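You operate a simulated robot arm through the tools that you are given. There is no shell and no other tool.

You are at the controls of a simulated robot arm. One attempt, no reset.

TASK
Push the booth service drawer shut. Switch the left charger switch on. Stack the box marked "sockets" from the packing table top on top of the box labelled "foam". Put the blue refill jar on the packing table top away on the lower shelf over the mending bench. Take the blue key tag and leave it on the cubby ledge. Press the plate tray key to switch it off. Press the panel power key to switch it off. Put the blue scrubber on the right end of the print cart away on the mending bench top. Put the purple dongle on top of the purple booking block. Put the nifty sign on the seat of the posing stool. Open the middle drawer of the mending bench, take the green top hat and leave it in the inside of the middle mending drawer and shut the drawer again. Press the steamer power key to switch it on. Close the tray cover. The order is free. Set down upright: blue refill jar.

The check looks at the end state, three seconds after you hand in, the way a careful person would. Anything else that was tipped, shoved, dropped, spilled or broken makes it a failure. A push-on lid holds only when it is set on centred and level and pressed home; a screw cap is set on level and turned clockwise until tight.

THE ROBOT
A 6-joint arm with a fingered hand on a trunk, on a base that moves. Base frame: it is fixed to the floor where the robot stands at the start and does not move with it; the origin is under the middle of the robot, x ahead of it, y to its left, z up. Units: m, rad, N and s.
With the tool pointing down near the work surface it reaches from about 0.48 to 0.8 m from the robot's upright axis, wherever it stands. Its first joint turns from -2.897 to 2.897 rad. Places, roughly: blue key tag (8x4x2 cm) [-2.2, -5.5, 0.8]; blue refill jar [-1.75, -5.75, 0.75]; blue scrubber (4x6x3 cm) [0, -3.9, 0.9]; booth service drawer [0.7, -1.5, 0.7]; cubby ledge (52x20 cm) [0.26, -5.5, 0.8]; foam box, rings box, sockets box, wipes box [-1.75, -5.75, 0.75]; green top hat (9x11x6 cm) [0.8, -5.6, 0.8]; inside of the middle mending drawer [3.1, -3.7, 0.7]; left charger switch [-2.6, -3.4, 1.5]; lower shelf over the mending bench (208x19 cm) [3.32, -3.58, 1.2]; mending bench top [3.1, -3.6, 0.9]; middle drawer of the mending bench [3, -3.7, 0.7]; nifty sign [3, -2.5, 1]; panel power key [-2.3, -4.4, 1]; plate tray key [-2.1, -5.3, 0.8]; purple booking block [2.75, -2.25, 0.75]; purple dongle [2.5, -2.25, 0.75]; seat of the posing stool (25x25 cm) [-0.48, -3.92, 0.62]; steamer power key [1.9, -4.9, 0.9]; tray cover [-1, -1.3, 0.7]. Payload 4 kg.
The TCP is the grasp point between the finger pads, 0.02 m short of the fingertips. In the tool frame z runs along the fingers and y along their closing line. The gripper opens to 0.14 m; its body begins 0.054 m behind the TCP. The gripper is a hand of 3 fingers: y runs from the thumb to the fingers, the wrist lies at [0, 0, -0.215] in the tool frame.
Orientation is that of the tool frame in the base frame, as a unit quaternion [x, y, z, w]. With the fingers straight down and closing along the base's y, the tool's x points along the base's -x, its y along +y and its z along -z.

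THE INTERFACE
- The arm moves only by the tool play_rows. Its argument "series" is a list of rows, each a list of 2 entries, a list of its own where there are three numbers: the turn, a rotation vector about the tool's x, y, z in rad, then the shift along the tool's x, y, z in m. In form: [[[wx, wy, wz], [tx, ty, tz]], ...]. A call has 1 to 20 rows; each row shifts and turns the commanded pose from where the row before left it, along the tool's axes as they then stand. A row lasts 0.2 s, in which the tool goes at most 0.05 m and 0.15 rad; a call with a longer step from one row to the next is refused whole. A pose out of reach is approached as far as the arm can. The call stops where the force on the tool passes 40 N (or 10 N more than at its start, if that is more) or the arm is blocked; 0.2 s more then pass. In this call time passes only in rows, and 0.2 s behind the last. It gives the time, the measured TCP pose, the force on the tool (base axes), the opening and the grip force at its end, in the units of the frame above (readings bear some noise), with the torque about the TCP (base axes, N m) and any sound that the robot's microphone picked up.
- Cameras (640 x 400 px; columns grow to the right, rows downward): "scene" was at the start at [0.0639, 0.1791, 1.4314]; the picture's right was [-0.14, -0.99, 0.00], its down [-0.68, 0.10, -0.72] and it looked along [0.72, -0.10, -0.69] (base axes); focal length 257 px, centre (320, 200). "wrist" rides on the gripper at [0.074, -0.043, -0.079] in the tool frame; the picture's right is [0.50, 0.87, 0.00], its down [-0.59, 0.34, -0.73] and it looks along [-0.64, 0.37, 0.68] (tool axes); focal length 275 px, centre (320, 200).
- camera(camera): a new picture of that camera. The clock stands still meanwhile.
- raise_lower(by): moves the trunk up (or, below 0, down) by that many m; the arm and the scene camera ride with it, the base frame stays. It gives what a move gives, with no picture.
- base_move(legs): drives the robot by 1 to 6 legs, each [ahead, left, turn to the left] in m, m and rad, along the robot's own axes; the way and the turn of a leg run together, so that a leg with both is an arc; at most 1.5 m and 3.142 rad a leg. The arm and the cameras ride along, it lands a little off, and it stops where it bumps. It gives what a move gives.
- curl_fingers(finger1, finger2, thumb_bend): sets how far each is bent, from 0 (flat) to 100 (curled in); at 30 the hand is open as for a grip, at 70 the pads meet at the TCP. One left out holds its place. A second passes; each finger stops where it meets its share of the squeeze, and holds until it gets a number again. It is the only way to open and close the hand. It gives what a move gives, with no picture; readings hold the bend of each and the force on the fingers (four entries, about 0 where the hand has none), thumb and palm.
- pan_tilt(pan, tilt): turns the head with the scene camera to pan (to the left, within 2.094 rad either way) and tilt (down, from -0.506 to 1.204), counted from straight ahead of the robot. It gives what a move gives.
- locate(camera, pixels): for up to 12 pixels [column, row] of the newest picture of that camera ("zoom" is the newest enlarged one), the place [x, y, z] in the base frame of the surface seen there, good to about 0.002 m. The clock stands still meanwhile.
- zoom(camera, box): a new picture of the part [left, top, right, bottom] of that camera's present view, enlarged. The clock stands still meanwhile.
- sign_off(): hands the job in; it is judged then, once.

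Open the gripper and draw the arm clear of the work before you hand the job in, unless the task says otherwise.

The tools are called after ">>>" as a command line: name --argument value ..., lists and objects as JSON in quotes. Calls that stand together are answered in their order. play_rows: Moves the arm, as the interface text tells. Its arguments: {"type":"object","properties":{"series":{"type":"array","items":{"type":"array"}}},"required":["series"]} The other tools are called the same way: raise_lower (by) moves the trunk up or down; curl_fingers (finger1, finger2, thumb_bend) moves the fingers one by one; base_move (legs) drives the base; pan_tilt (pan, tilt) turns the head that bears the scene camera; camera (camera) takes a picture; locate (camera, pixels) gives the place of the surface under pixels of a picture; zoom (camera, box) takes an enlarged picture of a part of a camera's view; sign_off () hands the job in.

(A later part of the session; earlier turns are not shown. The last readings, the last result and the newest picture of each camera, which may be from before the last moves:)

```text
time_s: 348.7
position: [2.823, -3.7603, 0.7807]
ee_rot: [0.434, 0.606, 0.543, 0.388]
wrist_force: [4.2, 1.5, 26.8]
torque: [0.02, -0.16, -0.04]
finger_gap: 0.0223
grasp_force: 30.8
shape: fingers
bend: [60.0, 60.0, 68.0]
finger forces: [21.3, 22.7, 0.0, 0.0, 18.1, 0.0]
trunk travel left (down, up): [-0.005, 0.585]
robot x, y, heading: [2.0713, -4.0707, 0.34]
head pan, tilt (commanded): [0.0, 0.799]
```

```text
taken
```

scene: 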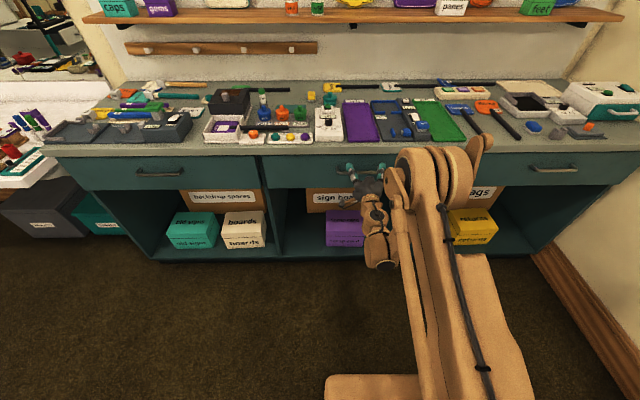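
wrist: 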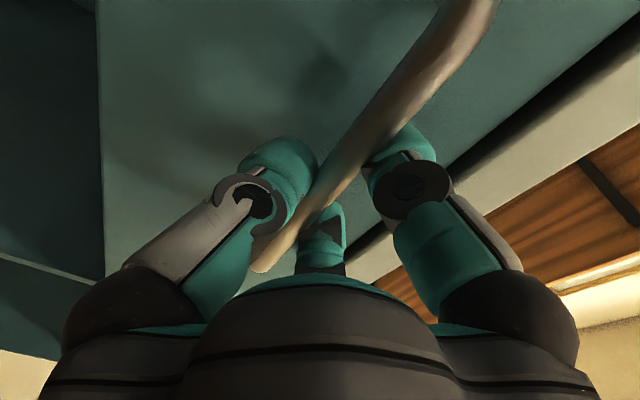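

The bar is gripped by all three digits. I pull by driving the base back 10 cm.

>>> base_move --legs '[[-0.1, 0, 0]]'

>>> camera --camera "scene"

```text
time_s: 349.4
position: [2.8204, -3.7623, 0.7814]
ee_rot: [0.433, 0.606, 0.543, 0.388]
wrist_force: [3.3, 0.0, 13.1]
torque: [0.02, -0.03, -0.05]
finger_gap: 0.0213
grasp_force: 26.2
shape: fingers
bend: [60.0, 60.0, 68.0]
finger forces: [16.2, 16.4, 0.0, 0.0, 19.5, 0.1]
trunk travel left (down, up): [-0.005, 0.585]
robot x, y, heading: [2.0685, -4.0674, 0.338]
head pan, tilt (commanded): [0.0, 0.799]
stopped in leg 1: the force on the tool passed its limit at 50 N (the readings are from after the stop); the commanded pose is now the measured one
```

```text
taken
```

scene: 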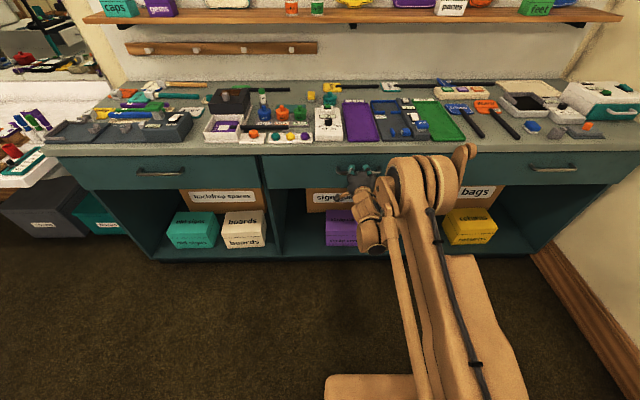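

The pull stopped at 50 N, partly from vertical preload. I relieve the preload by raising 2 mm, then pull with the arm in small steps.

>>> play_rows --series '[[[0, 0, 0], [0, 0.002, 0]]]'

>>> play_rows --series '[[[0, 0, 0], [0, 0, -0.005]], [[0, 0, 0], [0, 0, -0.005]], [[0, 0, 0], [0, 0, -0.005]]]'

```text
time_s: 349.8
position: [2.8213, -3.7632, 0.7831]
ee_rot: [0.433, 0.607, 0.542, 0.388]
wrist_force: [0.7, 1.4, 0.5]
torque: [-0.06, -0.01, -0.04]
finger_gap: 0.0208
grasp_force: 23.1
shape: fingers
bend: [60.0, 61.0, 68.0]
finger forces: [11.6, 12.0, 0.1, 0.0, 21.7, 0.1]
trunk travel left (down, up): [-0.005, 0.585]
robot x, y, heading: [2.0712, -4.0712, 0.338]
head pan, tilt (commanded): [0.0, 0.799]
```

```text
time_s: 350.6
position: [2.8092, -3.7656, 0.783]
ee_rot: [0.434, 0.607, 0.542, 0.387]
wrist_force: [1.9, -0.4, -12.0]
torque: [-0.05, 0.08, -0.03]
finger_gap: 0.0199
grasp_force: 18.4
shape: fingers
bend: [61.0, 61.0, 67.0]
finger forces: [6.9, 6.9, 0.0, 0.0, 23.5, 0.0]
trunk travel left (down, up): [-0.005, 0.585]
robot x, y, heading: [2.071, -4.0704, 0.335]
head pan, tilt (commanded): [0.0, 0.799]
```

The hand moved back 12 mm with little resistance. I check whether the drawer came along or the grip slid.

>>> zoom --camera "scene" --box '[250, 130, 450, 220]'

>>> locate --camera "zoom" --pixels '[[100, 130], [200, 130], [250, 125], [30, 120], [560, 120], [480, 110], [255, 155], [270, 150]]'

>>> camera --camera "wrist"

```text
3.20 times, centred on (350, 175) of scene
```

zoom: 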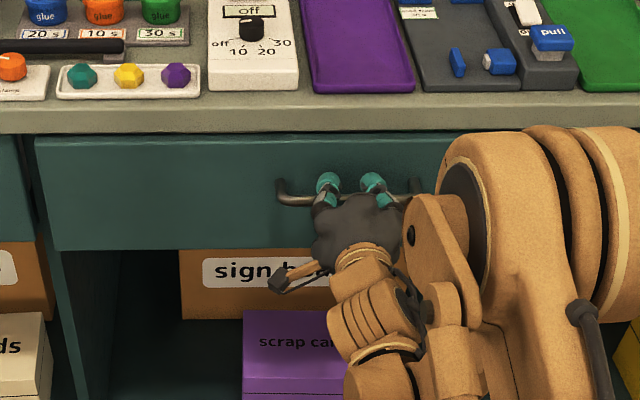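

```text
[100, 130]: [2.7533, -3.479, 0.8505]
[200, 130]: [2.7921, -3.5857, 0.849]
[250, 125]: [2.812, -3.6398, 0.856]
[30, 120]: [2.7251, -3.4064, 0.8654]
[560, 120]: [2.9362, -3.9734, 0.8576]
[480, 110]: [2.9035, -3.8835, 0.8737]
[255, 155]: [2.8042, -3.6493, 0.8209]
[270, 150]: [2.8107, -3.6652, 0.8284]
```

```text
taken
```

wrist: 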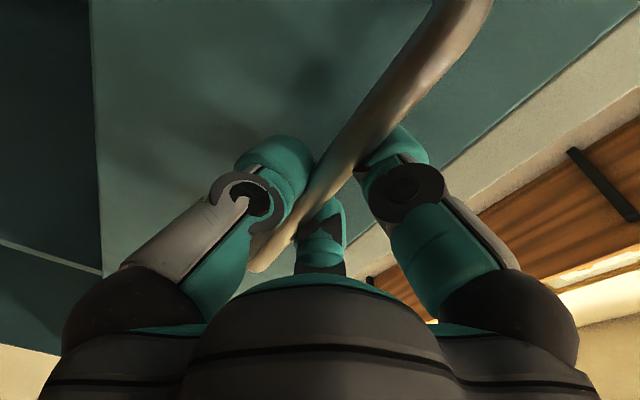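

The drawer face has come out ~2 cm, so it works. I pull further with the base.

>>> play_rows --series '[[[0, 0, 0], [0, -0.0015, -0.004]]]'

>>> base_move --legs '[[-0.1, 0, 0]]'

>>> zoom --camera "scene" --box '[250, 130, 450, 220]'

```text
time_s: 351.0
position: [2.805, -3.7672, 0.7818]
ee_rot: [0.434, 0.606, 0.543, 0.388]
wrist_force: [0.9, -1.8, -5.4]
torque: [-0.02, 0.05, -0.04]
finger_gap: 0.0201
grasp_force: 19.8
shape: fingers
bend: [61.0, 61.0, 67.0]
finger forces: [9.1, 9.0, 0.0, 0.0, 21.1, 0.0]
trunk travel left (down, up): [-0.005, 0.585]
robot x, y, heading: [2.0697, -4.0712, 0.336]
head pan, tilt (commanded): [0.0, 0.799]
```

```text
time_s: 352.1
position: [2.7098, -3.8022, 0.7828]
ee_rot: [0.434, 0.606, 0.542, 0.388]
wrist_force: [3.6, -10.1, -1.7]
torque: [-0.04, 0.09, -0.15]
finger_gap: 0.019
grasp_force: 20.9
shape: fingers
bend: [62.0, 62.0, 67.0]
finger forces: [11.5, 9.8, 0.0, 0.0, 21.3, 0.0]
trunk travel left (down, up): [-0.005, 0.585]
robot x, y, heading: [1.9771, -4.1038, 0.333]
head pan, tilt (commanded): [0.0, 0.799]
```

```text
3.20 times, centred on (350, 175) of scene
```

zoom: 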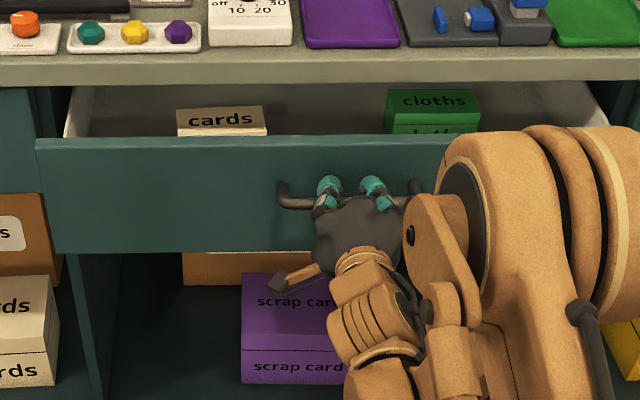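

The drawer opens; it already holds "cards" and "cloths" boxes. I pull another 12 cm with a slight sideways correction.

>>> base_move --legs '[[-0.11, -0.007, 0]]'

>>> camera --camera "scene"

>>> zoom --camera "scene" --box '[250, 130, 450, 220]'

```text
time_s: 353.3
position: [2.6061, -3.8418, 0.782]
ee_rot: [0.433, 0.607, 0.542, 0.387]
wrist_force: [-3.5, 8.1, -0.5]
torque: [-0.09, 0.04, 0.04]
finger_gap: 0.0194
grasp_force: 22.2
shape: fingers
bend: [62.0, 62.0, 67.0]
finger forces: [9.1, 13.6, 0.0, 0.1, 21.6, 0.0]
trunk travel left (down, up): [-0.005, 0.585]
robot x, y, heading: [1.8716, -4.1485, 0.344]
head pan, tilt (commanded): [0.0, 0.799]
```

```text
taken
```

scene: 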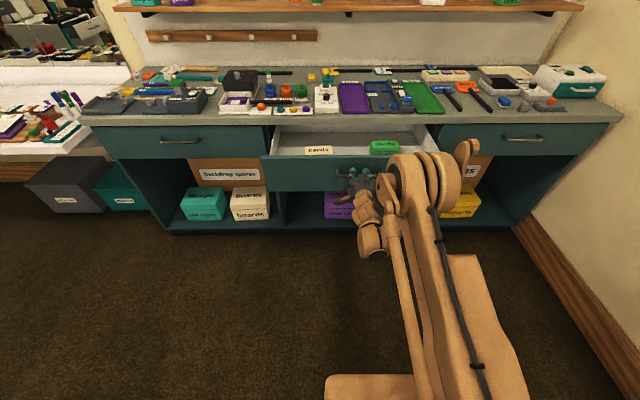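

```text
3.20 times, centred on (350, 175) of scene
```

zoom: 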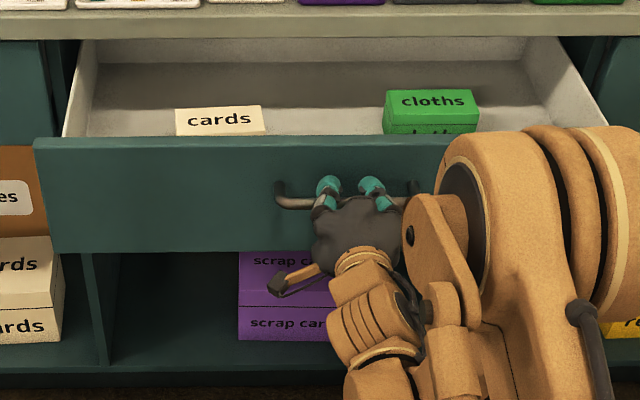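

I locate the drawer interior: floor, walls and the two boxes.

>>> locate --camera "zoom" --pixels '[[265, 110], [180, 112], [388, 95], [478, 95], [325, 110], [325, 80], [325, 50], [330, 132], [90, 110], [580, 110], [325, 142], [390, 125]]'

```text
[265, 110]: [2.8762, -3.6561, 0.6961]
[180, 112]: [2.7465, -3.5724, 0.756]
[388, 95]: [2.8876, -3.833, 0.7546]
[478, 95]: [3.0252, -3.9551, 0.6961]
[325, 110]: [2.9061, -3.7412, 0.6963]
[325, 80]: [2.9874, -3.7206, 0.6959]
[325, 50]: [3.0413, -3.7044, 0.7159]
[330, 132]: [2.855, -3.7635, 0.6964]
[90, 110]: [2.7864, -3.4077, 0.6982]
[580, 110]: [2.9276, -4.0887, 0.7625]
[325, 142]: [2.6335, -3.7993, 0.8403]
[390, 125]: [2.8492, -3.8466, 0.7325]
```

The drawer is open ~23 cm (floor z 0.696). I release the handle, back the hand off and raise up for a view into the drawer.

>>> curl_fingers --finger1 40 --finger2 40 --thumb_bend 40

>>> base_move --legs '[[-0.15, 0, 0]]'

>>> raise_lower --by 0.4

>>> raise_lower --by 0.18

>>> camera --camera "scene"

```text
time_s: 354.3
position: [2.606, -3.8423, 0.7823]
ee_rot: [0.433, 0.606, 0.543, 0.387]
wrist_force: [-0.6, 0.0, -0.7]
torque: [-0.01, 0.02, 0.01]
finger_gap: 0.0946
grasp_force: 0.1
shape: fingers
bend: [40.0, 40.0, 40.0]
finger forces: [0.1, 0.0, 0.0, 0.1, 0.0, 0.0]
trunk travel left (down, up): [-0.005, 0.585]
robot x, y, heading: [1.8742, -4.1436, 0.343]
head pan, tilt (commanded): [0.0, 0.799]
```

```text
time_s: 355.7
position: [2.4671, -3.8915, 0.7831]
ee_rot: [0.432, 0.608, 0.543, 0.386]
wrist_force: [-0.5, 1.1, -1.1]
torque: [0.0, -0.01, 0.0]
finger_gap: 0.0947
grasp_force: 0.1
shape: fingers
bend: [40.0, 40.0, 40.0]
finger forces: [0.1, 0.0, 0.0, 0.0, 0.1, 0.0]
trunk travel left (down, up): [-0.005, 0.585]
robot x, y, heading: [1.7285, -4.1984, 0.341]
head pan, tilt (commanded): [0.0, 0.799]
```

```text
time_s: 359.5
position: [2.4656, -3.8914, 1.1827]
ee_rot: [0.432, 0.607, 0.544, 0.387]
wrist_force: [-0.7, 0.0, 0.5]
torque: [0.01, -0.02, 0.03]
finger_gap: 0.0946
grasp_force: 0.1
shape: fingers
bend: [40.0, 40.0, 40.0]
finger forces: [0.1, 0.0, 0.0, 0.0, 0.0, 0.0]
trunk travel left (down, up): [-0.405, 0.185]
robot x, y, heading: [1.733, -4.1953, 0.345]
head pan, tilt (commanded): [0.0, 0.799]
```

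```text
time_s: 361.5
position: [2.466, -3.8922, 1.3621]
ee_rot: [0.432, 0.607, 0.543, 0.387]
wrist_force: [1.1, -0.2, -0.2]
torque: [0.02, -0.01, -0.02]
finger_gap: 0.0945
grasp_force: 0.1
shape: fingers
bend: [40.0, 40.0, 40.0]
finger forces: [0.0, 0.1, 0.0, 0.1, 0.0, 0.0]
trunk travel left (down, up): [-0.585, 0.005]
robot x, y, heading: [1.7339, -4.2003, 0.339]
head pan, tilt (commanded): [0.0, 0.799]
```

```text
taken
```

scene: 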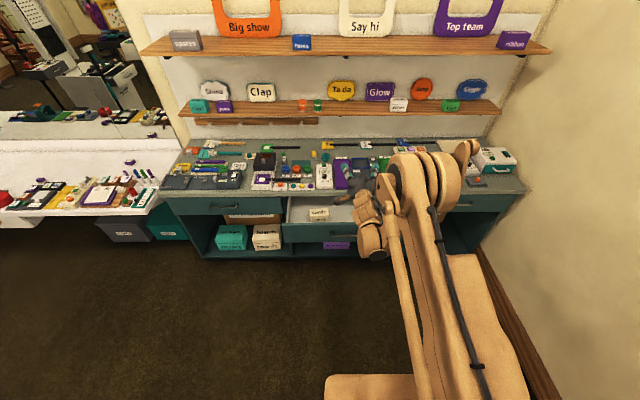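

I return the hand to pointing down and look into the drawer.

>>> play_rows --series '[[[0.1457, 0, 0], [0, -0.0307, 0]], [[0.1457, 0, 0], [0, -0.0307, 0]], [[0.1457, 0, 0], [0, -0.0307, 0]], [[0.1457, 0, 0], [0, -0.0307, 0]], [[0.1457, 0, 0], [0, -0.0307, 0]], [[0.1457, 0, 0], [0, -0.0307, 0]], [[0.1457, 0, 0], [0, -0.0307, 0]], [[0.1457, 0, 0], [0, -0.0307, 0]], [[0.1457, 0, 0], [0, -0.0307, 0]], [[0.1457, 0, 0], [0, -0.0307, 0]]]'

>>> zoom --camera "scene" --box '[240, 150, 450, 280]'

```text
time_s: 363.7
position: [2.281, -3.9563, 1.16]
ee_rot: [0.58, 0.814, -0.001, 0.001]
wrist_force: [-0.3, 1.1, -0.1]
torque: [0.04, -0.01, 0.0]
finger_gap: 0.095
grasp_force: 0.0
shape: fingers
bend: [40.0, 40.0, 40.0]
finger forces: [0.0, 0.0, 0.1, 0.0, 0.0, 0.0]
trunk travel left (down, up): [-0.585, 0.005]
robot x, y, heading: [1.7334, -4.1952, 0.344]
head pan, tilt (commanded): [0.0, 0.799]
```

```text
3.05 times, centred on (345, 215) of scene
```

zoom: 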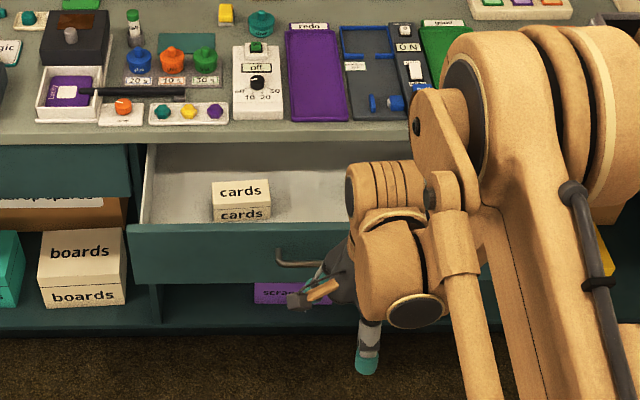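

From higher up I see the drawer floor around the "cards" box. I locate floor limits.

>>> locate --camera "zoom" --pixels '[[300, 215], [300, 180], [320, 195], [212, 185], [268, 182], [213, 220], [270, 218], [150, 230], [300, 232], [170, 200], [335, 190], [300, 165]]'

```text
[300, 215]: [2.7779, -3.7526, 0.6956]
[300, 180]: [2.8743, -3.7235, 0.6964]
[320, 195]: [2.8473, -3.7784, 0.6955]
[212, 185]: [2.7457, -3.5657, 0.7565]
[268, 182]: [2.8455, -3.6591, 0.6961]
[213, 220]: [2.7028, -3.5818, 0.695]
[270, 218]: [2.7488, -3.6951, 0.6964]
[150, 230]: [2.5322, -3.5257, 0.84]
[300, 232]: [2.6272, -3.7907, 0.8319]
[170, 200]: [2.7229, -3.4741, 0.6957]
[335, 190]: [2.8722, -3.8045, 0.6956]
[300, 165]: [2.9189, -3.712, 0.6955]
```

Between the boxes and the front panel there is free floor around m≈1.25, n≈-4.5. Now I fetch the green top hat: turn toward the cubby unit and slide right along it.

>>> base_move --legs '[[0, 0, -1.56], [0, -1.25, 0]]'

>>> pan_tilt --pan 0.0 --tilt 0.7

>>> camera --camera "scene"

```text
time_s: 373.6
position: [0.8375, -5.1828, 1.1608]
ee_rot: [0.985, 0.172, 0.0, 0.001]
wrist_force: [0.2, 0.3, 0.4]
torque: [-0.02, 0.04, -0.02]
finger_gap: 0.095
grasp_force: 0.0
shape: fingers
bend: [40.0, 40.0, 40.0]
finger forces: [0.0, 0.0, 0.0, 0.0, 0.1, 0.1]
trunk travel left (down, up): [-0.585, 0.005]
robot x, y, heading: [0.5921, -4.6359, -1.219]
head pan, tilt (commanded): [0.0, 0.799]
```

```text
time_s: 374.3
position: [0.8366, -5.1827, 1.1604]
ee_rot: [0.985, 0.173, 0.001, 0.001]
wrist_force: [-0.2, 0.7, 0.2]
torque: [0.0, -0.01, -0.02]
finger_gap: 0.0949
grasp_force: 0.1
shape: fingers
bend: [40.0, 40.0, 40.0]
finger forces: [0.0, 0.0, 0.1, 0.0, 0.0, 0.0]
trunk travel left (down, up): [-0.585, 0.005]
robot x, y, heading: [0.5861, -4.6413, -1.219]
head pan, tilt (commanded): [0.0, 0.7]
```

```text
taken
```

scene: 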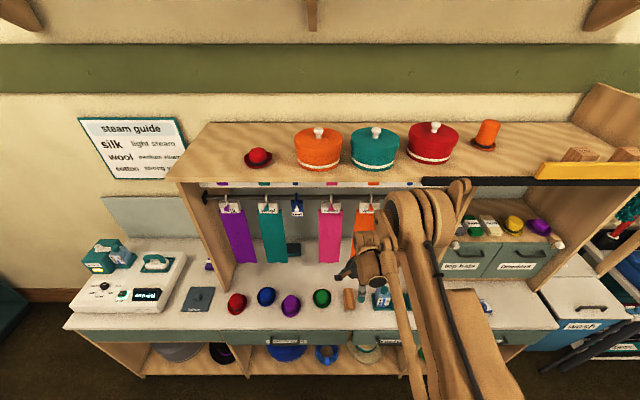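

The hat is hidden behind the arm. I take a wrist picture.

>>> camera --camera "wrist"

```text
taken
```

wrist: 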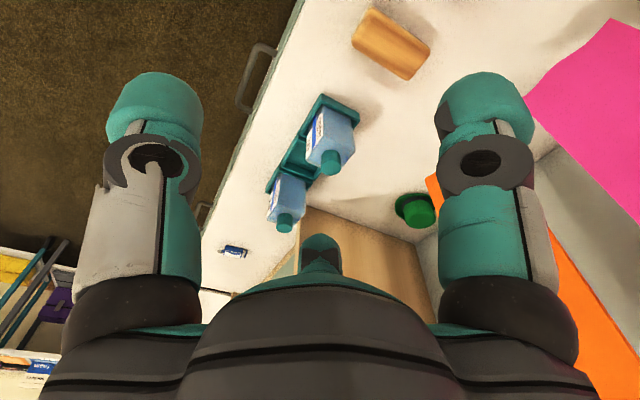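

>>> zoom --camera "wrist" --box '[370, 170, 450, 250]'

>>> locate --camera "wrist" --pixels '[[418, 212], [402, 205], [420, 225], [400, 215], [425, 210], [350, 210], [420, 250], [395, 190], [330, 140], [285, 195], [390, 40], [432, 190]]'

```text
5.00 times, centred on (410, 210) of wrist
```

zoom: 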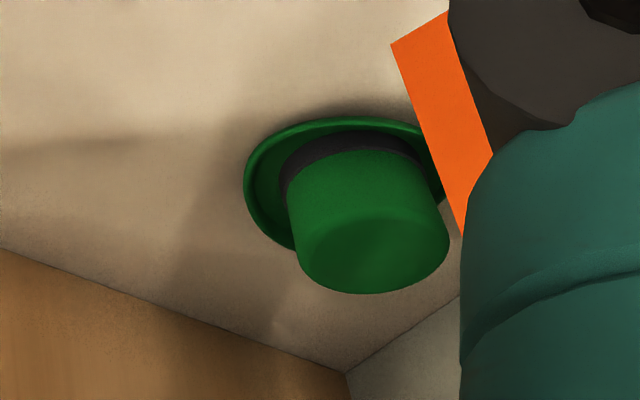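

```text
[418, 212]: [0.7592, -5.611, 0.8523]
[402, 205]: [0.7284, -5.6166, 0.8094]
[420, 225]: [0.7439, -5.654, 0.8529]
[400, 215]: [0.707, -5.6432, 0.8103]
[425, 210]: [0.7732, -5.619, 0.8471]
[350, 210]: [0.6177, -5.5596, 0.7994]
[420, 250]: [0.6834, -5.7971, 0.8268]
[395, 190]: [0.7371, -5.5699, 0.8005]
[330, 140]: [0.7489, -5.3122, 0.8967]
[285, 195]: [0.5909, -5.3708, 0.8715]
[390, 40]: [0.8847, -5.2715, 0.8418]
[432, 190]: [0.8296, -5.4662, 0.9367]
```

The green hat stands at about (0.755,-5.63), crown top z 0.853, back under the hanging rail next to the partition. I move the arm left for an unobstructed view of that nook.

>>> play_rows --series '[[[0, 0, 0], [0.045, 0, 0]], [[0, 0, 0], [0.045, 0, 0]], [[0, 0, 0], [0.045, 0, 0]], [[0, 0, 0], [0.045, 0, 0]], [[0, 0, 0], [0.045, 0, 0]], [[0, 0, 0], [0.045, 0, 0]], [[0, 0, 0], [0.045, 0, 0]]]'

>>> camera --camera "scene"

```text
time_s: 375.9
position: [1.1341, -5.0753, 1.1609]
ee_rot: [0.985, 0.172, -0.001, 0.002]
wrist_force: [0.0, 0.6, 0.8]
torque: [0.01, 0.04, -0.03]
finger_gap: 0.095
grasp_force: 0.2
shape: fingers
bend: [40.0, 40.0, 40.0]
finger forces: [0.0, 0.0, 0.0, 0.1, 0.0, 0.0]
trunk travel left (down, up): [-0.585, 0.005]
robot x, y, heading: [0.5896, -4.6377, -1.214]
head pan, tilt (commanded): [0.0, 0.7]
```

```text
taken
```

scene: 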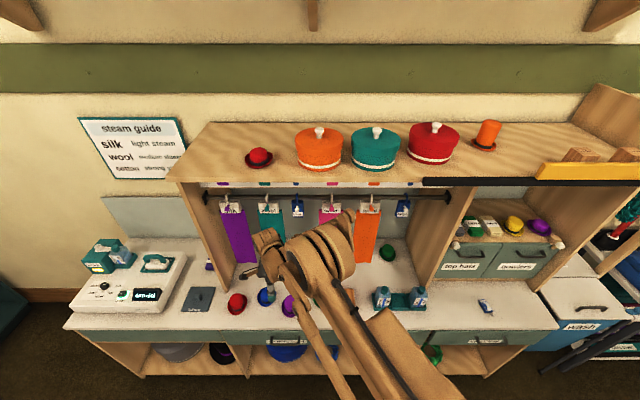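

>>> zoom --camera "scene" --box '[330, 170, 470, 320]'

>>> locate --camera "zoom" --pixels '[[272, 205], [272, 225], [250, 230], [190, 150], [190, 245], [300, 85], [480, 90], [440, 330], [410, 230], [210, 245], [330, 110], [480, 60]]'

```text
2.67 times, centred on (400, 245) of scene
```

zoom: 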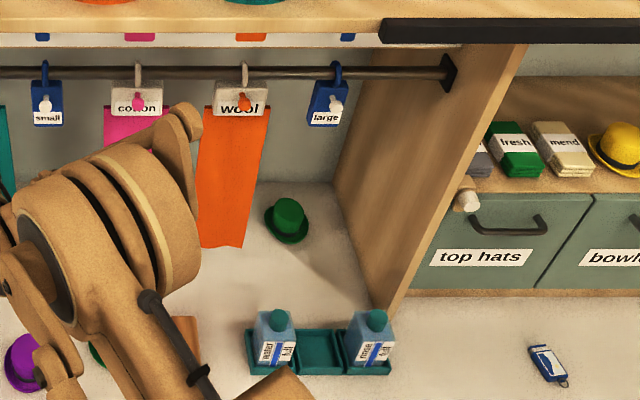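

```text
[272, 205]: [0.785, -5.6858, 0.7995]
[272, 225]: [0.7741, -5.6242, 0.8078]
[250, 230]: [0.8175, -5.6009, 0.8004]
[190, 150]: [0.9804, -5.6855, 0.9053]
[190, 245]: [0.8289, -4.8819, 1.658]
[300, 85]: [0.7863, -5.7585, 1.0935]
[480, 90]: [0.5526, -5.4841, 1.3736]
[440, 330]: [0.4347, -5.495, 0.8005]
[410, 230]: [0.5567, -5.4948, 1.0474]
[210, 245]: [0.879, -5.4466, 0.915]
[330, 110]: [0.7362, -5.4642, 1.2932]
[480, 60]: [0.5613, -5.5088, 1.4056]
```

I check clearances: orange cloth's right edge, "large" tag's bottom, rail, bottle tops and the partition's front edge.

>>> locate --camera "zoom" --pixels '[[264, 140], [240, 238], [318, 122], [344, 122], [300, 75], [420, 72], [275, 315], [374, 314], [392, 310], [525, 60], [320, 345], [290, 210]]'

```text
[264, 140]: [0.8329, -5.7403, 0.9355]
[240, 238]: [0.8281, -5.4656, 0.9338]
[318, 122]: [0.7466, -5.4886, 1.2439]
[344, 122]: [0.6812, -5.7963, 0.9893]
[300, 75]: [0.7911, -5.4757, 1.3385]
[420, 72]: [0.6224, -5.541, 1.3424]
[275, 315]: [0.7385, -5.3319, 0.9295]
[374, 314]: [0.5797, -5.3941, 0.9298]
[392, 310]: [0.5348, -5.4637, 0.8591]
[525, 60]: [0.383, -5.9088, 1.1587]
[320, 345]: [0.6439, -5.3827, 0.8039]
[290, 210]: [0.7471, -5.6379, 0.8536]
```

The bottles' caps reach 0.93 and the "large" tag hangs down to 1.244, so the hand must pass between. I measure my own wrist housing's top to know the needed clearance.

>>> zoom --camera "scene" --box '[230, 200, 340, 290]'

>>> locate --camera "zoom" --pixels '[[200, 150], [170, 180], [210, 190], [230, 230], [190, 260], [300, 200], [330, 140], [420, 150], [150, 200], [240, 170]]'

```text
4.44 times, centred on (285, 245) of scene
```

zoom: 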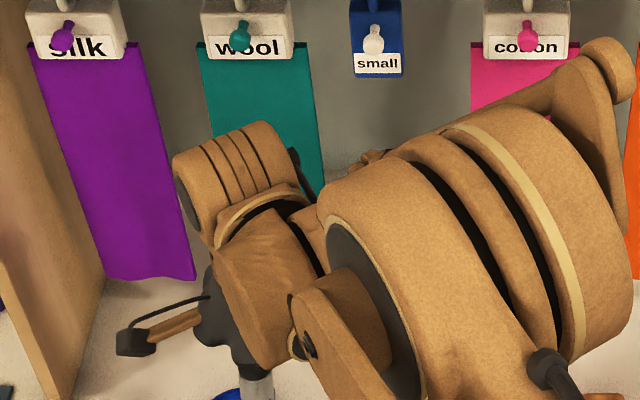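

```text
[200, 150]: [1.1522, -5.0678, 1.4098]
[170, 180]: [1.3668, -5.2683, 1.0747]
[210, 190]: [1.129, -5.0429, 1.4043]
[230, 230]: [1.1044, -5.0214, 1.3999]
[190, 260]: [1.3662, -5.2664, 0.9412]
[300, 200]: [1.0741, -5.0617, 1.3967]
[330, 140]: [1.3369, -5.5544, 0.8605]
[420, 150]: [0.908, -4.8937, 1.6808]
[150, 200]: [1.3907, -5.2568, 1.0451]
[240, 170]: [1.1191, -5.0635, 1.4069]
```

The wrist housing top is only ~0.25 m above the TCP, so a tilt of 0.5 rad fits under the tag. I centre and retract the arm, then pitch the hand 0.5 rad forward.

>>> play_rows --series '[[[0, 0, 0], [-0.0447, -0.01, 0]], [[0, 0, 0], [-0.0447, -0.01, 0]], [[0, 0, 0], [-0.0447, -0.01, 0]], [[0, 0, 0], [-0.0447, -0.01, 0]], [[0, 0, 0], [-0.0447, -0.01, 0]], [[0, 0, 0], [-0.0447, -0.01, 0]], [[0, 0, 0], [-0.0447, -0.01, 0]], [[0, 0, 0], [-0.0447, -0.01, 0]], [[-0.125, 0, 0], [0, 0.0265, 0]], [[-0.125, 0, 0], [0, 0.0265, 0]], [[-0.125, 0, 0], [0, 0.0265, 0]], [[-0.125, 0, 0], [0, 0.0265, 0]]]'

>>> base_move --legs '[[0, -0.19, 0]]'

>>> raise_lower --by -0.23

>>> camera --camera "scene"

```text
time_s: 378.5
position: [0.8186, -5.2498, 1.1918]
ee_rot: [0.954, 0.167, 0.043, 0.244]
wrist_force: [0.8, 0.7, 0.6]
torque: [0.02, -0.01, 0.01]
finger_gap: 0.0951
grasp_force: 0.1
shape: fingers
bend: [40.0, 40.0, 40.0]
finger forces: [0.0, 0.0, 0.0, 0.0, 0.0, 0.1]
out of reach, approached as far as the arm can: row 6, 7, 8, 12
trunk travel left (down, up): [-0.585, 0.005]
robot x, y, heading: [0.5908, -4.6393, -1.215]
head pan, tilt (commanded): [0.0, 0.7]
```

```text
time_s: 380.1
position: [0.6415, -5.3138, 1.1921]
ee_rot: [0.954, 0.168, 0.042, 0.244]
wrist_force: [-0.2, -0.3, -0.1]
torque: [0.0, -0.03, 0.02]
finger_gap: 0.0947
grasp_force: 0.0
shape: fingers
bend: [40.0, 40.0, 40.0]
finger forces: [0.0, 0.1, 0.0, 0.1, 0.0, 0.0]
trunk travel left (down, up): [-0.585, 0.005]
robot x, y, heading: [0.4078, -4.7029, -1.219]
head pan, tilt (commanded): [0.0, 0.7]
```

```text
time_s: 382.5
position: [0.641, -5.3131, 0.9612]
ee_rot: [0.954, 0.168, 0.042, 0.243]
wrist_force: [0.2, 0.7, -0.1]
torque: [-0.02, 0.0, 0.0]
finger_gap: 0.0949
grasp_force: 0.1
shape: fingers
bend: [40.0, 40.0, 40.0]
finger forces: [0.0, 0.0, 0.1, 0.0, 0.0, 0.0]
trunk travel left (down, up): [-0.355, 0.235]
robot x, y, heading: [0.4099, -4.7008, -1.218]
head pan, tilt (commanded): [0.0, 0.7]
```

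```text
taken
```

scene: 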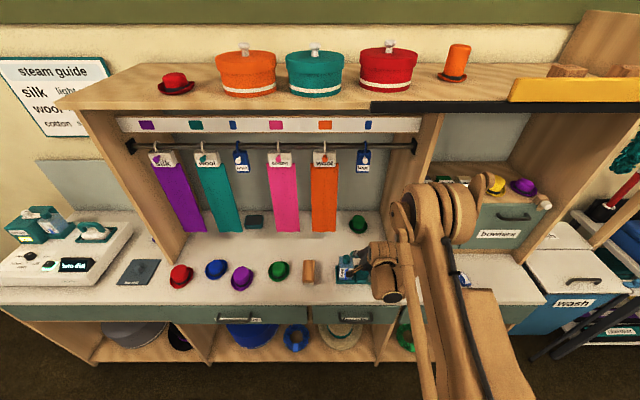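

The hand is tilted and centred on the gap between the bottles. I check the elbow's position relative to the shelf front before advancing.

>>> locate --camera "scene" --pixels '[[440, 190], [410, 190], [400, 215], [460, 185], [470, 220], [385, 270], [250, 128], [250, 118], [400, 108], [250, 70], [430, 125]]'

>>> camera --camera "wrist"

```text
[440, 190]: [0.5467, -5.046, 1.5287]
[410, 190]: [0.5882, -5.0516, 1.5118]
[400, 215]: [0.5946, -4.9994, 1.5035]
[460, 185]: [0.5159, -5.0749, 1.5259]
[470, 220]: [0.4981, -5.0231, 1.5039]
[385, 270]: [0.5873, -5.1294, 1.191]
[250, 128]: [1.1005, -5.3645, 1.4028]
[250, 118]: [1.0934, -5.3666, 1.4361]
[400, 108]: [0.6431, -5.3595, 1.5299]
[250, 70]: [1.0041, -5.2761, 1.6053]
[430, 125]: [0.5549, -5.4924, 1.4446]
```

```text
taken
```

wrist: 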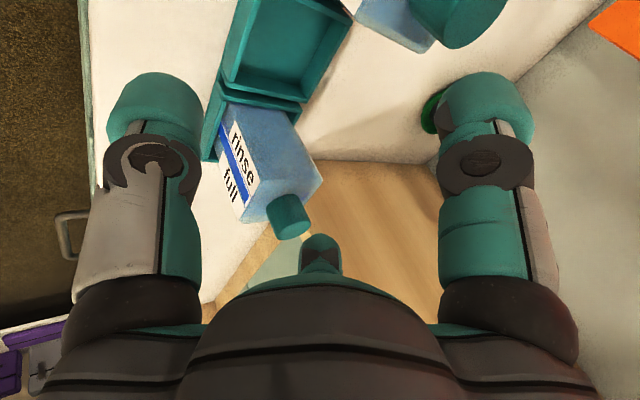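

The elbow top (z≈1.53) would meet the shelf front (n=-5.26, z≥1.52), so I'll use a lower trunk and a more extended arm: raise the arm 0.2, lower the trunk 0.2, then extend forward.

>>> play_rows --series '[[[0, 0, 0], [0, 0.0239, -0.0438]], [[0, 0, 0], [0, 0.0239, -0.0438]], [[0, 0, 0], [0, 0.0239, -0.0438]], [[0, 0, 0], [0, 0.0239, -0.0438]]]'

>>> raise_lower --by -0.195

>>> play_rows --series '[[[0, 0, 0], [0, 0.036, 0.0196]], [[0, 0, 0], [0, 0.036, 0.0196]], [[0, 0, 0], [0, 0.036, 0.0196]], [[0, 0, 0], [0, 0.036, 0.0196]]]'

>>> camera --camera "scene"

>>> camera --camera "wrist"

```text
time_s: 383.5
position: [0.6401, -5.313, 1.161]
ee_rot: [0.954, 0.168, 0.042, 0.244]
wrist_force: [0.2, -0.3, 1.0]
torque: [0.02, -0.02, 0.06]
finger_gap: 0.0951
grasp_force: 0.1
shape: fingers
bend: [40.0, 40.0, 40.0]
finger forces: [0.1, 0.0, 0.1, 0.1, 0.0, 0.0]
trunk travel left (down, up): [-0.355, 0.235]
robot x, y, heading: [0.4045, -4.7033, -1.213]
head pan, tilt (commanded): [0.0, 0.7]
```

```text
time_s: 385.6
position: [0.6412, -5.3127, 0.9663]
ee_rot: [0.954, 0.168, 0.043, 0.243]
wrist_force: [-0.5, 0.2, -0.3]
torque: [0.0, 0.02, -0.02]
finger_gap: 0.095
grasp_force: 0.0
shape: fingers
bend: [40.0, 40.0, 40.0]
finger forces: [0.1, 0.1, 0.0, 0.0, 0.1, 0.0]
trunk travel left (down, up): [-0.16, 0.43]
robot x, y, heading: [0.4104, -4.7054, -1.21]
head pan, tilt (commanded): [0.0, 0.7]
```

```text
time_s: 386.6
position: [0.6962, -5.4679, 0.968]
ee_rot: [0.954, 0.168, 0.043, 0.244]
wrist_force: [0.7, -0.3, 0.2]
torque: [0.02, 0.02, 0.0]
finger_gap: 0.0947
grasp_force: 0.1
shape: fingers
bend: [40.0, 40.0, 40.0]
finger forces: [0.0, 0.1, 0.0, 0.0, 0.0, 0.1]
trunk travel left (down, up): [-0.16, 0.43]
robot x, y, heading: [0.4104, -4.7045, -1.218]
head pan, tilt (commanded): [0.0, 0.7]
```

```text
taken
```

scene: 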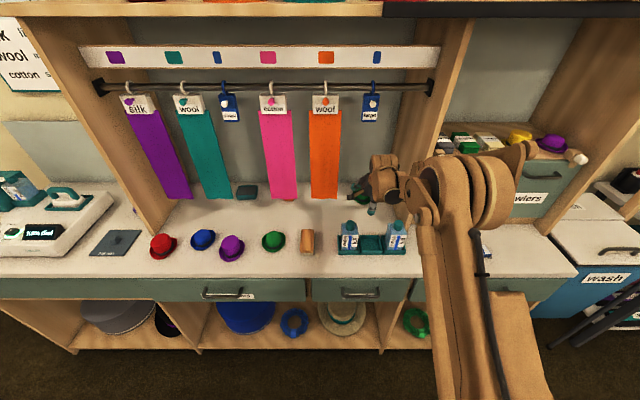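

```text
taken
```

wrist: 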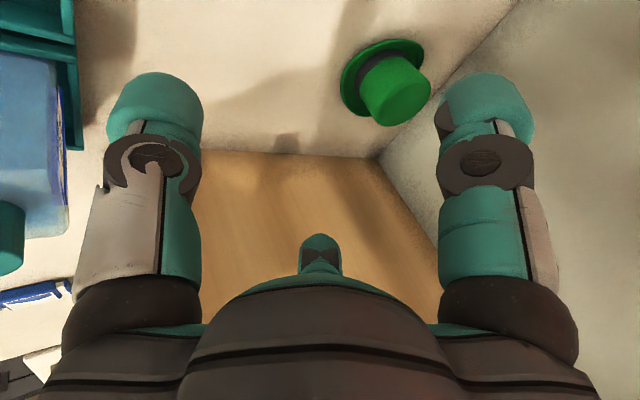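

The hat is well in view of the wrist camera. I measure its crown precisely, and the elbow position.

>>> locate --camera "wrist" --pixels '[[405, 100], [385, 105], [425, 92], [400, 118], [410, 80], [365, 55], [345, 95], [375, 60], [350, 75], [420, 50], [380, 150]]'

>>> locate --camera "scene" --pixels '[[465, 165], [440, 170], [435, 190], [500, 160], [385, 165], [380, 190], [400, 8], [370, 118]]'

>>> zoom --camera "wrist" --box '[330, 20, 450, 140]'

```text
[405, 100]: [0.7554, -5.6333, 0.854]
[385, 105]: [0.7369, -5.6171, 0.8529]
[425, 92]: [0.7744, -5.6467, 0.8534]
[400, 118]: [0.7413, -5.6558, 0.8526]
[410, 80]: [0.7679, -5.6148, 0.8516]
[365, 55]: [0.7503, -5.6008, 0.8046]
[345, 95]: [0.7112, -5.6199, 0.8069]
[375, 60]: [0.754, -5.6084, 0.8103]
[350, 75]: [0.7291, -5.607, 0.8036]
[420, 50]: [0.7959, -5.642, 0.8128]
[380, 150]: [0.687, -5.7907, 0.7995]
```

```text
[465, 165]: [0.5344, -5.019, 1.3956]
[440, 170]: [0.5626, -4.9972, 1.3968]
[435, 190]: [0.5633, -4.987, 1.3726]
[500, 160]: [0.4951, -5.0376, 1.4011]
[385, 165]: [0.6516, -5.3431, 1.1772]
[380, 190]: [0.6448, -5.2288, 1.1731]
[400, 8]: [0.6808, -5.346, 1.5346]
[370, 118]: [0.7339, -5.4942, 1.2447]
```

```text
3.33 times, centred on (390, 80) of wrist
```

zoom: 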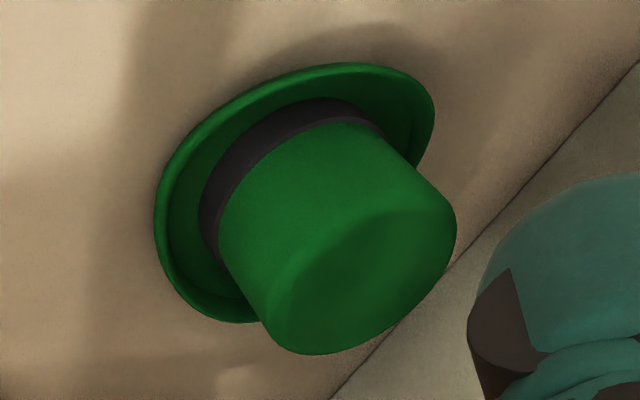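

Elbow top is now only 1.40, fine. Hat crown centre (0.755,-5.634,0.854). I advance the base 16.8 cm so the hand is above the hat.

>>> base_move --legs '[[0.1, 0, 0], [0.067, 0, 0]]'

>>> camera --camera "wrist"

>>> camera --camera "scene"

```text
time_s: 388.4
position: [0.752, -5.6248, 0.9664]
ee_rot: [0.955, 0.167, 0.043, 0.243]
wrist_force: [0.5, -0.9, 0.5]
torque: [0.02, 0.0, 0.0]
finger_gap: 0.0949
grasp_force: 0.0
shape: fingers
bend: [40.0, 40.0, 40.0]
finger forces: [0.0, 0.0, 0.0, 0.0, 0.1, 0.0]
trunk travel left (down, up): [-0.16, 0.43]
robot x, y, heading: [0.4689, -4.8554, -1.215]
head pan, tilt (commanded): [0.0, 0.7]
```

```text
taken
```

wrist: 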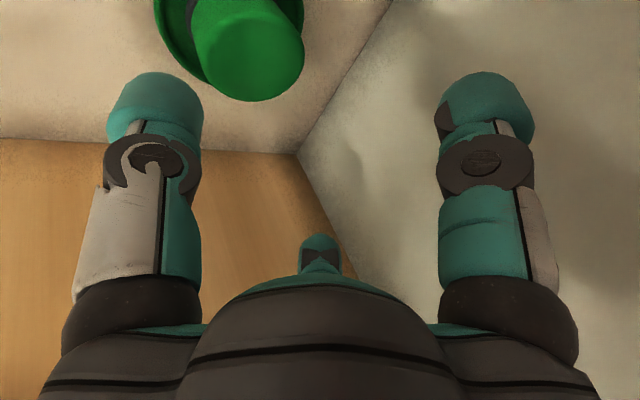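

```text
taken
```

scene: 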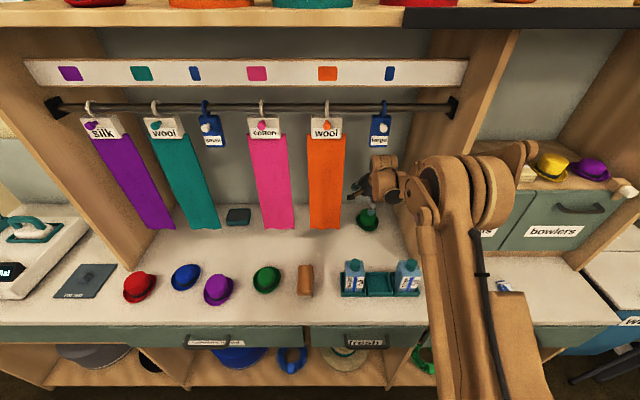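

TCP is right over the hat axis. I adjust the thumb slightly and descend ~11 cm.

>>> curl_fingers --thumb_bend 42

>>> play_rows --series '[[[0, 0, 0], [0, -0.0139, 0.0255]], [[0, 0, 0], [0, -0.0139, 0.0255]], [[0, 0, 0], [0, -0.0139, 0.0255]], [[0, 0, 0], [0, -0.012, 0.022]]]'

>>> camera --camera "wrist"

>>> zoom --camera "scene" --box '[310, 130, 450, 250]'

```text
time_s: 389.4
position: [0.7524, -5.6235, 0.9672]
ee_rot: [0.955, 0.167, 0.042, 0.243]
wrist_force: [-0.3, -0.2, -0.3]
torque: [0.02, -0.02, 0.0]
finger_gap: 0.0918
grasp_force: 0.0
shape: fingers
bend: [40.0, 40.0, 42.0]
finger forces: [0.0, 0.1, 0.0, 0.0, 0.0, 0.1]
trunk travel left (down, up): [-0.16, 0.43]
robot x, y, heading: [0.4677, -4.8633, -1.218]
head pan, tilt (commanded): [0.0, 0.7]
```

```text
time_s: 390.4
position: [0.7552, -5.6209, 0.8535]
ee_rot: [0.954, 0.168, 0.043, 0.244]
wrist_force: [0.1, 0.0, -0.8]
torque: [0.03, 0.01, -0.04]
finger_gap: 0.0916
grasp_force: 0.0
shape: fingers
bend: [40.0, 40.0, 42.0]
finger forces: [0.0, 0.0, 0.0, 0.1, 0.1, 0.0]
trunk travel left (down, up): [-0.16, 0.43]
robot x, y, heading: [0.4683, -4.8593, -1.218]
head pan, tilt (commanded): [0.0, 0.7]
```

```text
taken
```

wrist: 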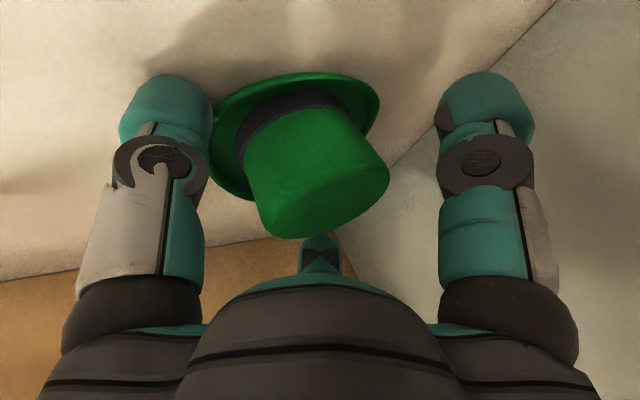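

```text
3.33 times, centred on (380, 190) of scene
```

zoom: 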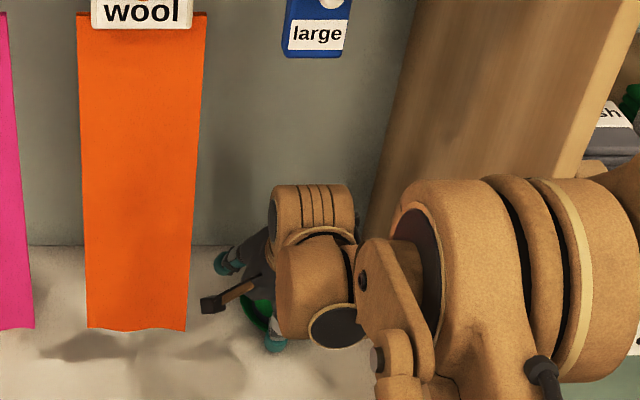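

The crown is centred among the digits. I lower 4 mm more and close gently around the crown.

>>> play_rows --series '[[[0, 0, 0], [0, -0.0019, 0.0035]]]'

>>> curl_fingers --finger1 54 --finger2 54 --thumb_bend 54

>>> camera --camera "wrist"

```text
time_s: 390.8
position: [0.7543, -5.6198, 0.8532]
ee_rot: [0.954, 0.168, 0.043, 0.245]
wrist_force: [2.3, 5.4, 25.2]
torque: [1.48, 0.31, -0.16]
finger_gap: 0.0904
grasp_force: 12.5
shape: fingers
bend: [40.0, 40.0, 42.0]
finger forces: [0.0, 0.1, 0.0, 0.0, 25.7, 0.0]
trunk travel left (down, up): [-0.16, 0.43]
robot x, y, heading: [0.4663, -4.8597, -1.222]
head pan, tilt (commanded): [0.0, 0.7]
```

```text
time_s: 391.8
position: [0.7531, -5.6215, 0.8509]
ee_rot: [0.954, 0.167, 0.043, 0.244]
wrist_force: [-1.3, 2.1, 3.4]
torque: [0.12, 0.08, 0.01]
finger_gap: 0.0592
grasp_force: 8.7
shape: fingers
bend: [51.0, 51.0, 53.0]
finger forces: [4.4, 5.4, 0.1, 0.0, 7.4, 0.0]
trunk travel left (down, up): [-0.16, 0.43]
robot x, y, heading: [0.47, -4.8595, -1.214]
head pan, tilt (commanded): [0.0, 0.7]
```

```text
taken
```

wrist: 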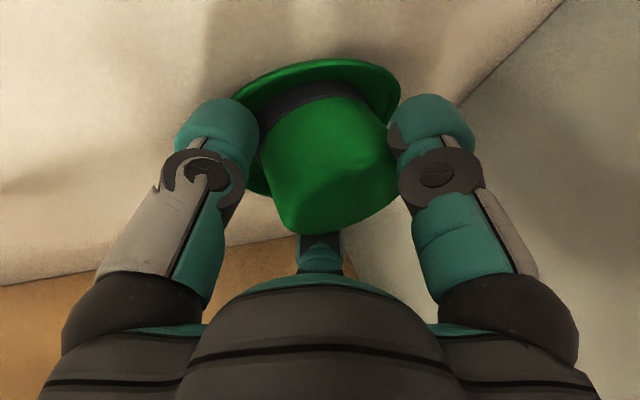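

All three digits touch the crown. I firm the grip slightly and lift a little.

>>> curl_fingers --finger1 58 --finger2 58 --thumb_bend 58

>>> play_rows --series '[[[0, 0, 0], [0, 0.0096, -0.0175]], [[0, 0, 0], [0, 0.0096, -0.0175]]]'

>>> camera --camera "wrist"

>>> zoom --camera "scene" --box '[310, 130, 450, 250]'

```text
time_s: 392.8
position: [0.7535, -5.6213, 0.8508]
ee_rot: [0.954, 0.168, 0.043, 0.245]
wrist_force: [-1.8, 0.4, 3.4]
torque: [0.07, 0.06, -0.03]
finger_gap: 0.0582
grasp_force: 11.8
shape: fingers
bend: [52.0, 51.0, 54.0]
finger forces: [8.1, 9.3, 0.0, 0.0, 6.2, 0.1]
trunk travel left (down, up): [-0.16, 0.43]
robot x, y, heading: [0.4666, -4.8592, -1.209]
head pan, tilt (commanded): [0.0, 0.7]
```

```text
time_s: 393.4
position: [0.7532, -5.622, 0.8914]
ee_rot: [0.955, 0.167, 0.043, 0.243]
wrist_force: [-0.2, 0.2, -0.6]
torque: [0.01, 0.0, -0.01]
finger_gap: 0.0528
grasp_force: 10.0
shape: fingers
bend: [52.0, 51.0, 57.0]
finger forces: [9.6, 9.6, 0.1, 0.0, 0.5, 0.0]
trunk travel left (down, up): [-0.16, 0.43]
robot x, y, heading: [0.4669, -4.86, -1.214]
head pan, tilt (commanded): [0.0, 0.7]
```

```text
taken
```

wrist: 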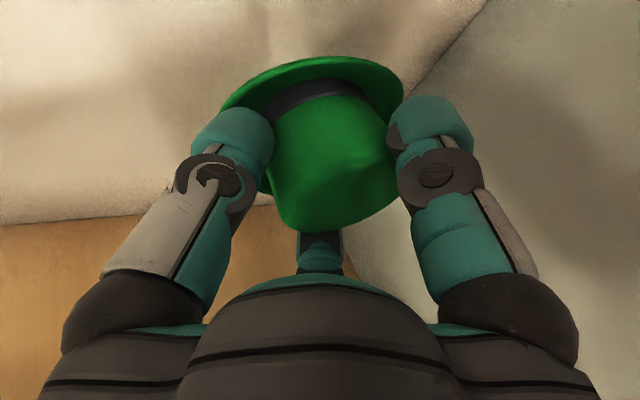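

```text
3.33 times, centred on (380, 190) of scene
```

zoom: 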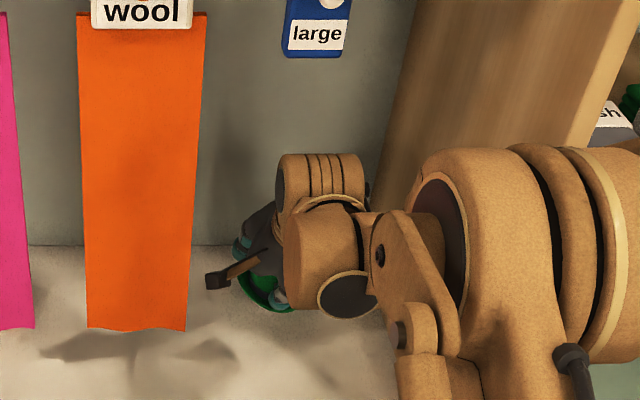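

The hat is lifted, but the thumb contact is weak. I close the thumb more to secure it.

>>> curl_fingers --thumb_bend 66

>>> camera --camera "wrist"

```text
time_s: 394.4
position: [0.7529, -5.6238, 0.8911]
ee_rot: [0.954, 0.167, 0.042, 0.243]
wrist_force: [0.1, -0.3, -0.1]
torque: [-0.02, 0.0, 0.01]
finger_gap: 0.0493
grasp_force: 13.5
shape: fingers
bend: [51.0, 51.0, 60.0]
finger forces: [9.0, 9.4, 0.0, 0.0, 10.0, 0.0]
trunk travel left (down, up): [-0.16, 0.43]
robot x, y, heading: [0.4671, -4.8588, -1.212]
head pan, tilt (commanded): [0.0, 0.7]
```

```text
taken
```

wrist: 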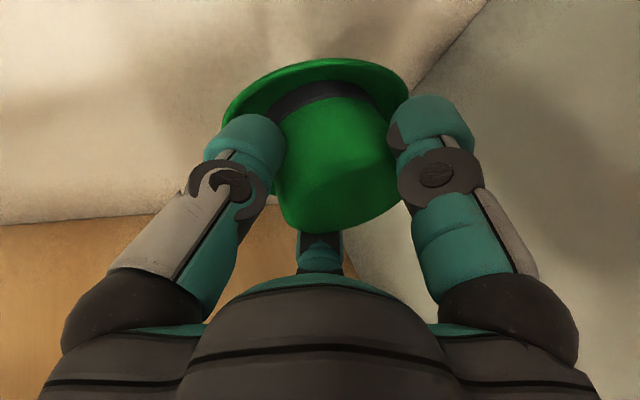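

Grip is balanced now (~9–10 N each). I shift 3 cm right to stay clear of the hanging tag, and lift to about TCP z=1.005.

>>> play_rows --series '[[[0, 0, 0], [-0.01, 0.0096, -0.0175]], [[0, 0, 0], [-0.01, 0.0096, -0.0175]], [[0, 0, 0], [-0.01, 0.0096, -0.0175]], [[0, 0, 0], [0, 0.0096, -0.0175]], [[0, 0, 0], [0, 0.0096, -0.0175]], [[0, 0, 0], [0, 0.0072, -0.0131]]]'

>>> camera --camera "wrist"

>>> zoom --camera "scene" --box '[310, 90, 450, 290]'

```text
time_s: 395.8
position: [0.7253, -5.6334, 1.0063]
ee_rot: [0.955, 0.167, 0.043, 0.243]
wrist_force: [1.2, 0.3, -0.6]
torque: [0.02, 0.01, 0.01]
finger_gap: 0.0489
grasp_force: 13.8
shape: fingers
bend: [52.0, 51.0, 60.0]
finger forces: [8.9, 9.2, 0.1, 0.0, 9.9, 0.1]
trunk travel left (down, up): [-0.16, 0.43]
robot x, y, heading: [0.4681, -4.8614, -1.212]
head pan, tilt (commanded): [0.0, 0.7]
```

```text
taken
```

wrist: 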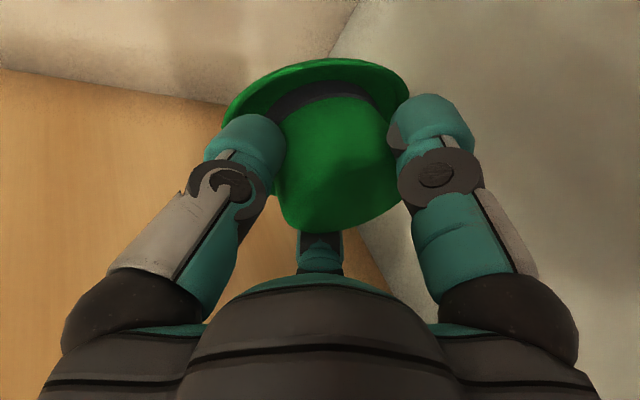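

```text
2.00 times, centred on (380, 190) of scene
```

zoom: 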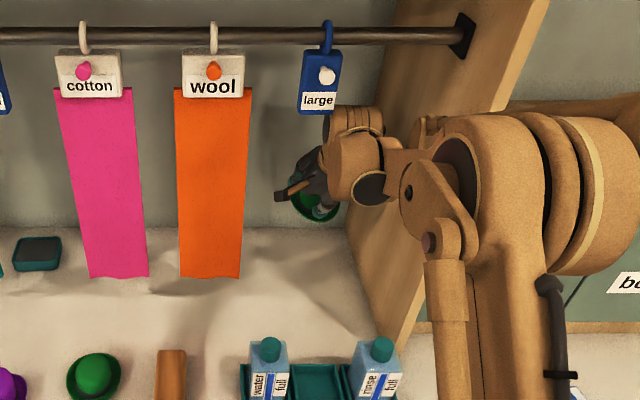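

I measure the brim's lowest points with the wrist camera before passing over the bottles (caps 0.93).

>>> locate --camera "wrist" --pixels '[[228, 112], [240, 98], [300, 68], [350, 62], [395, 80], [275, 80], [330, 140], [300, 200]]'

>>> locate --camera "scene" --pixels '[[465, 160], [500, 150], [440, 165], [386, 145], [470, 100], [470, 130]]'

```text
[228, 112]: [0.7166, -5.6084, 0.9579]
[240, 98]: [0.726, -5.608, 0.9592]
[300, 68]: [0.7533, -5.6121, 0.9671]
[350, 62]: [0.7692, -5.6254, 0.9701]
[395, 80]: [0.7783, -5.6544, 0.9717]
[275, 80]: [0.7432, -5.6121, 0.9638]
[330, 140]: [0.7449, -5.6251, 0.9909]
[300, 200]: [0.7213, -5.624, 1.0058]
```

```text
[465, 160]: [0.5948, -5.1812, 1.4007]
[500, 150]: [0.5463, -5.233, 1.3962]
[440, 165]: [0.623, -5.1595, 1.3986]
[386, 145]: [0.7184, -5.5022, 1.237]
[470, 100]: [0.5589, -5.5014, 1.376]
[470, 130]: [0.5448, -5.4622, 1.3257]
```

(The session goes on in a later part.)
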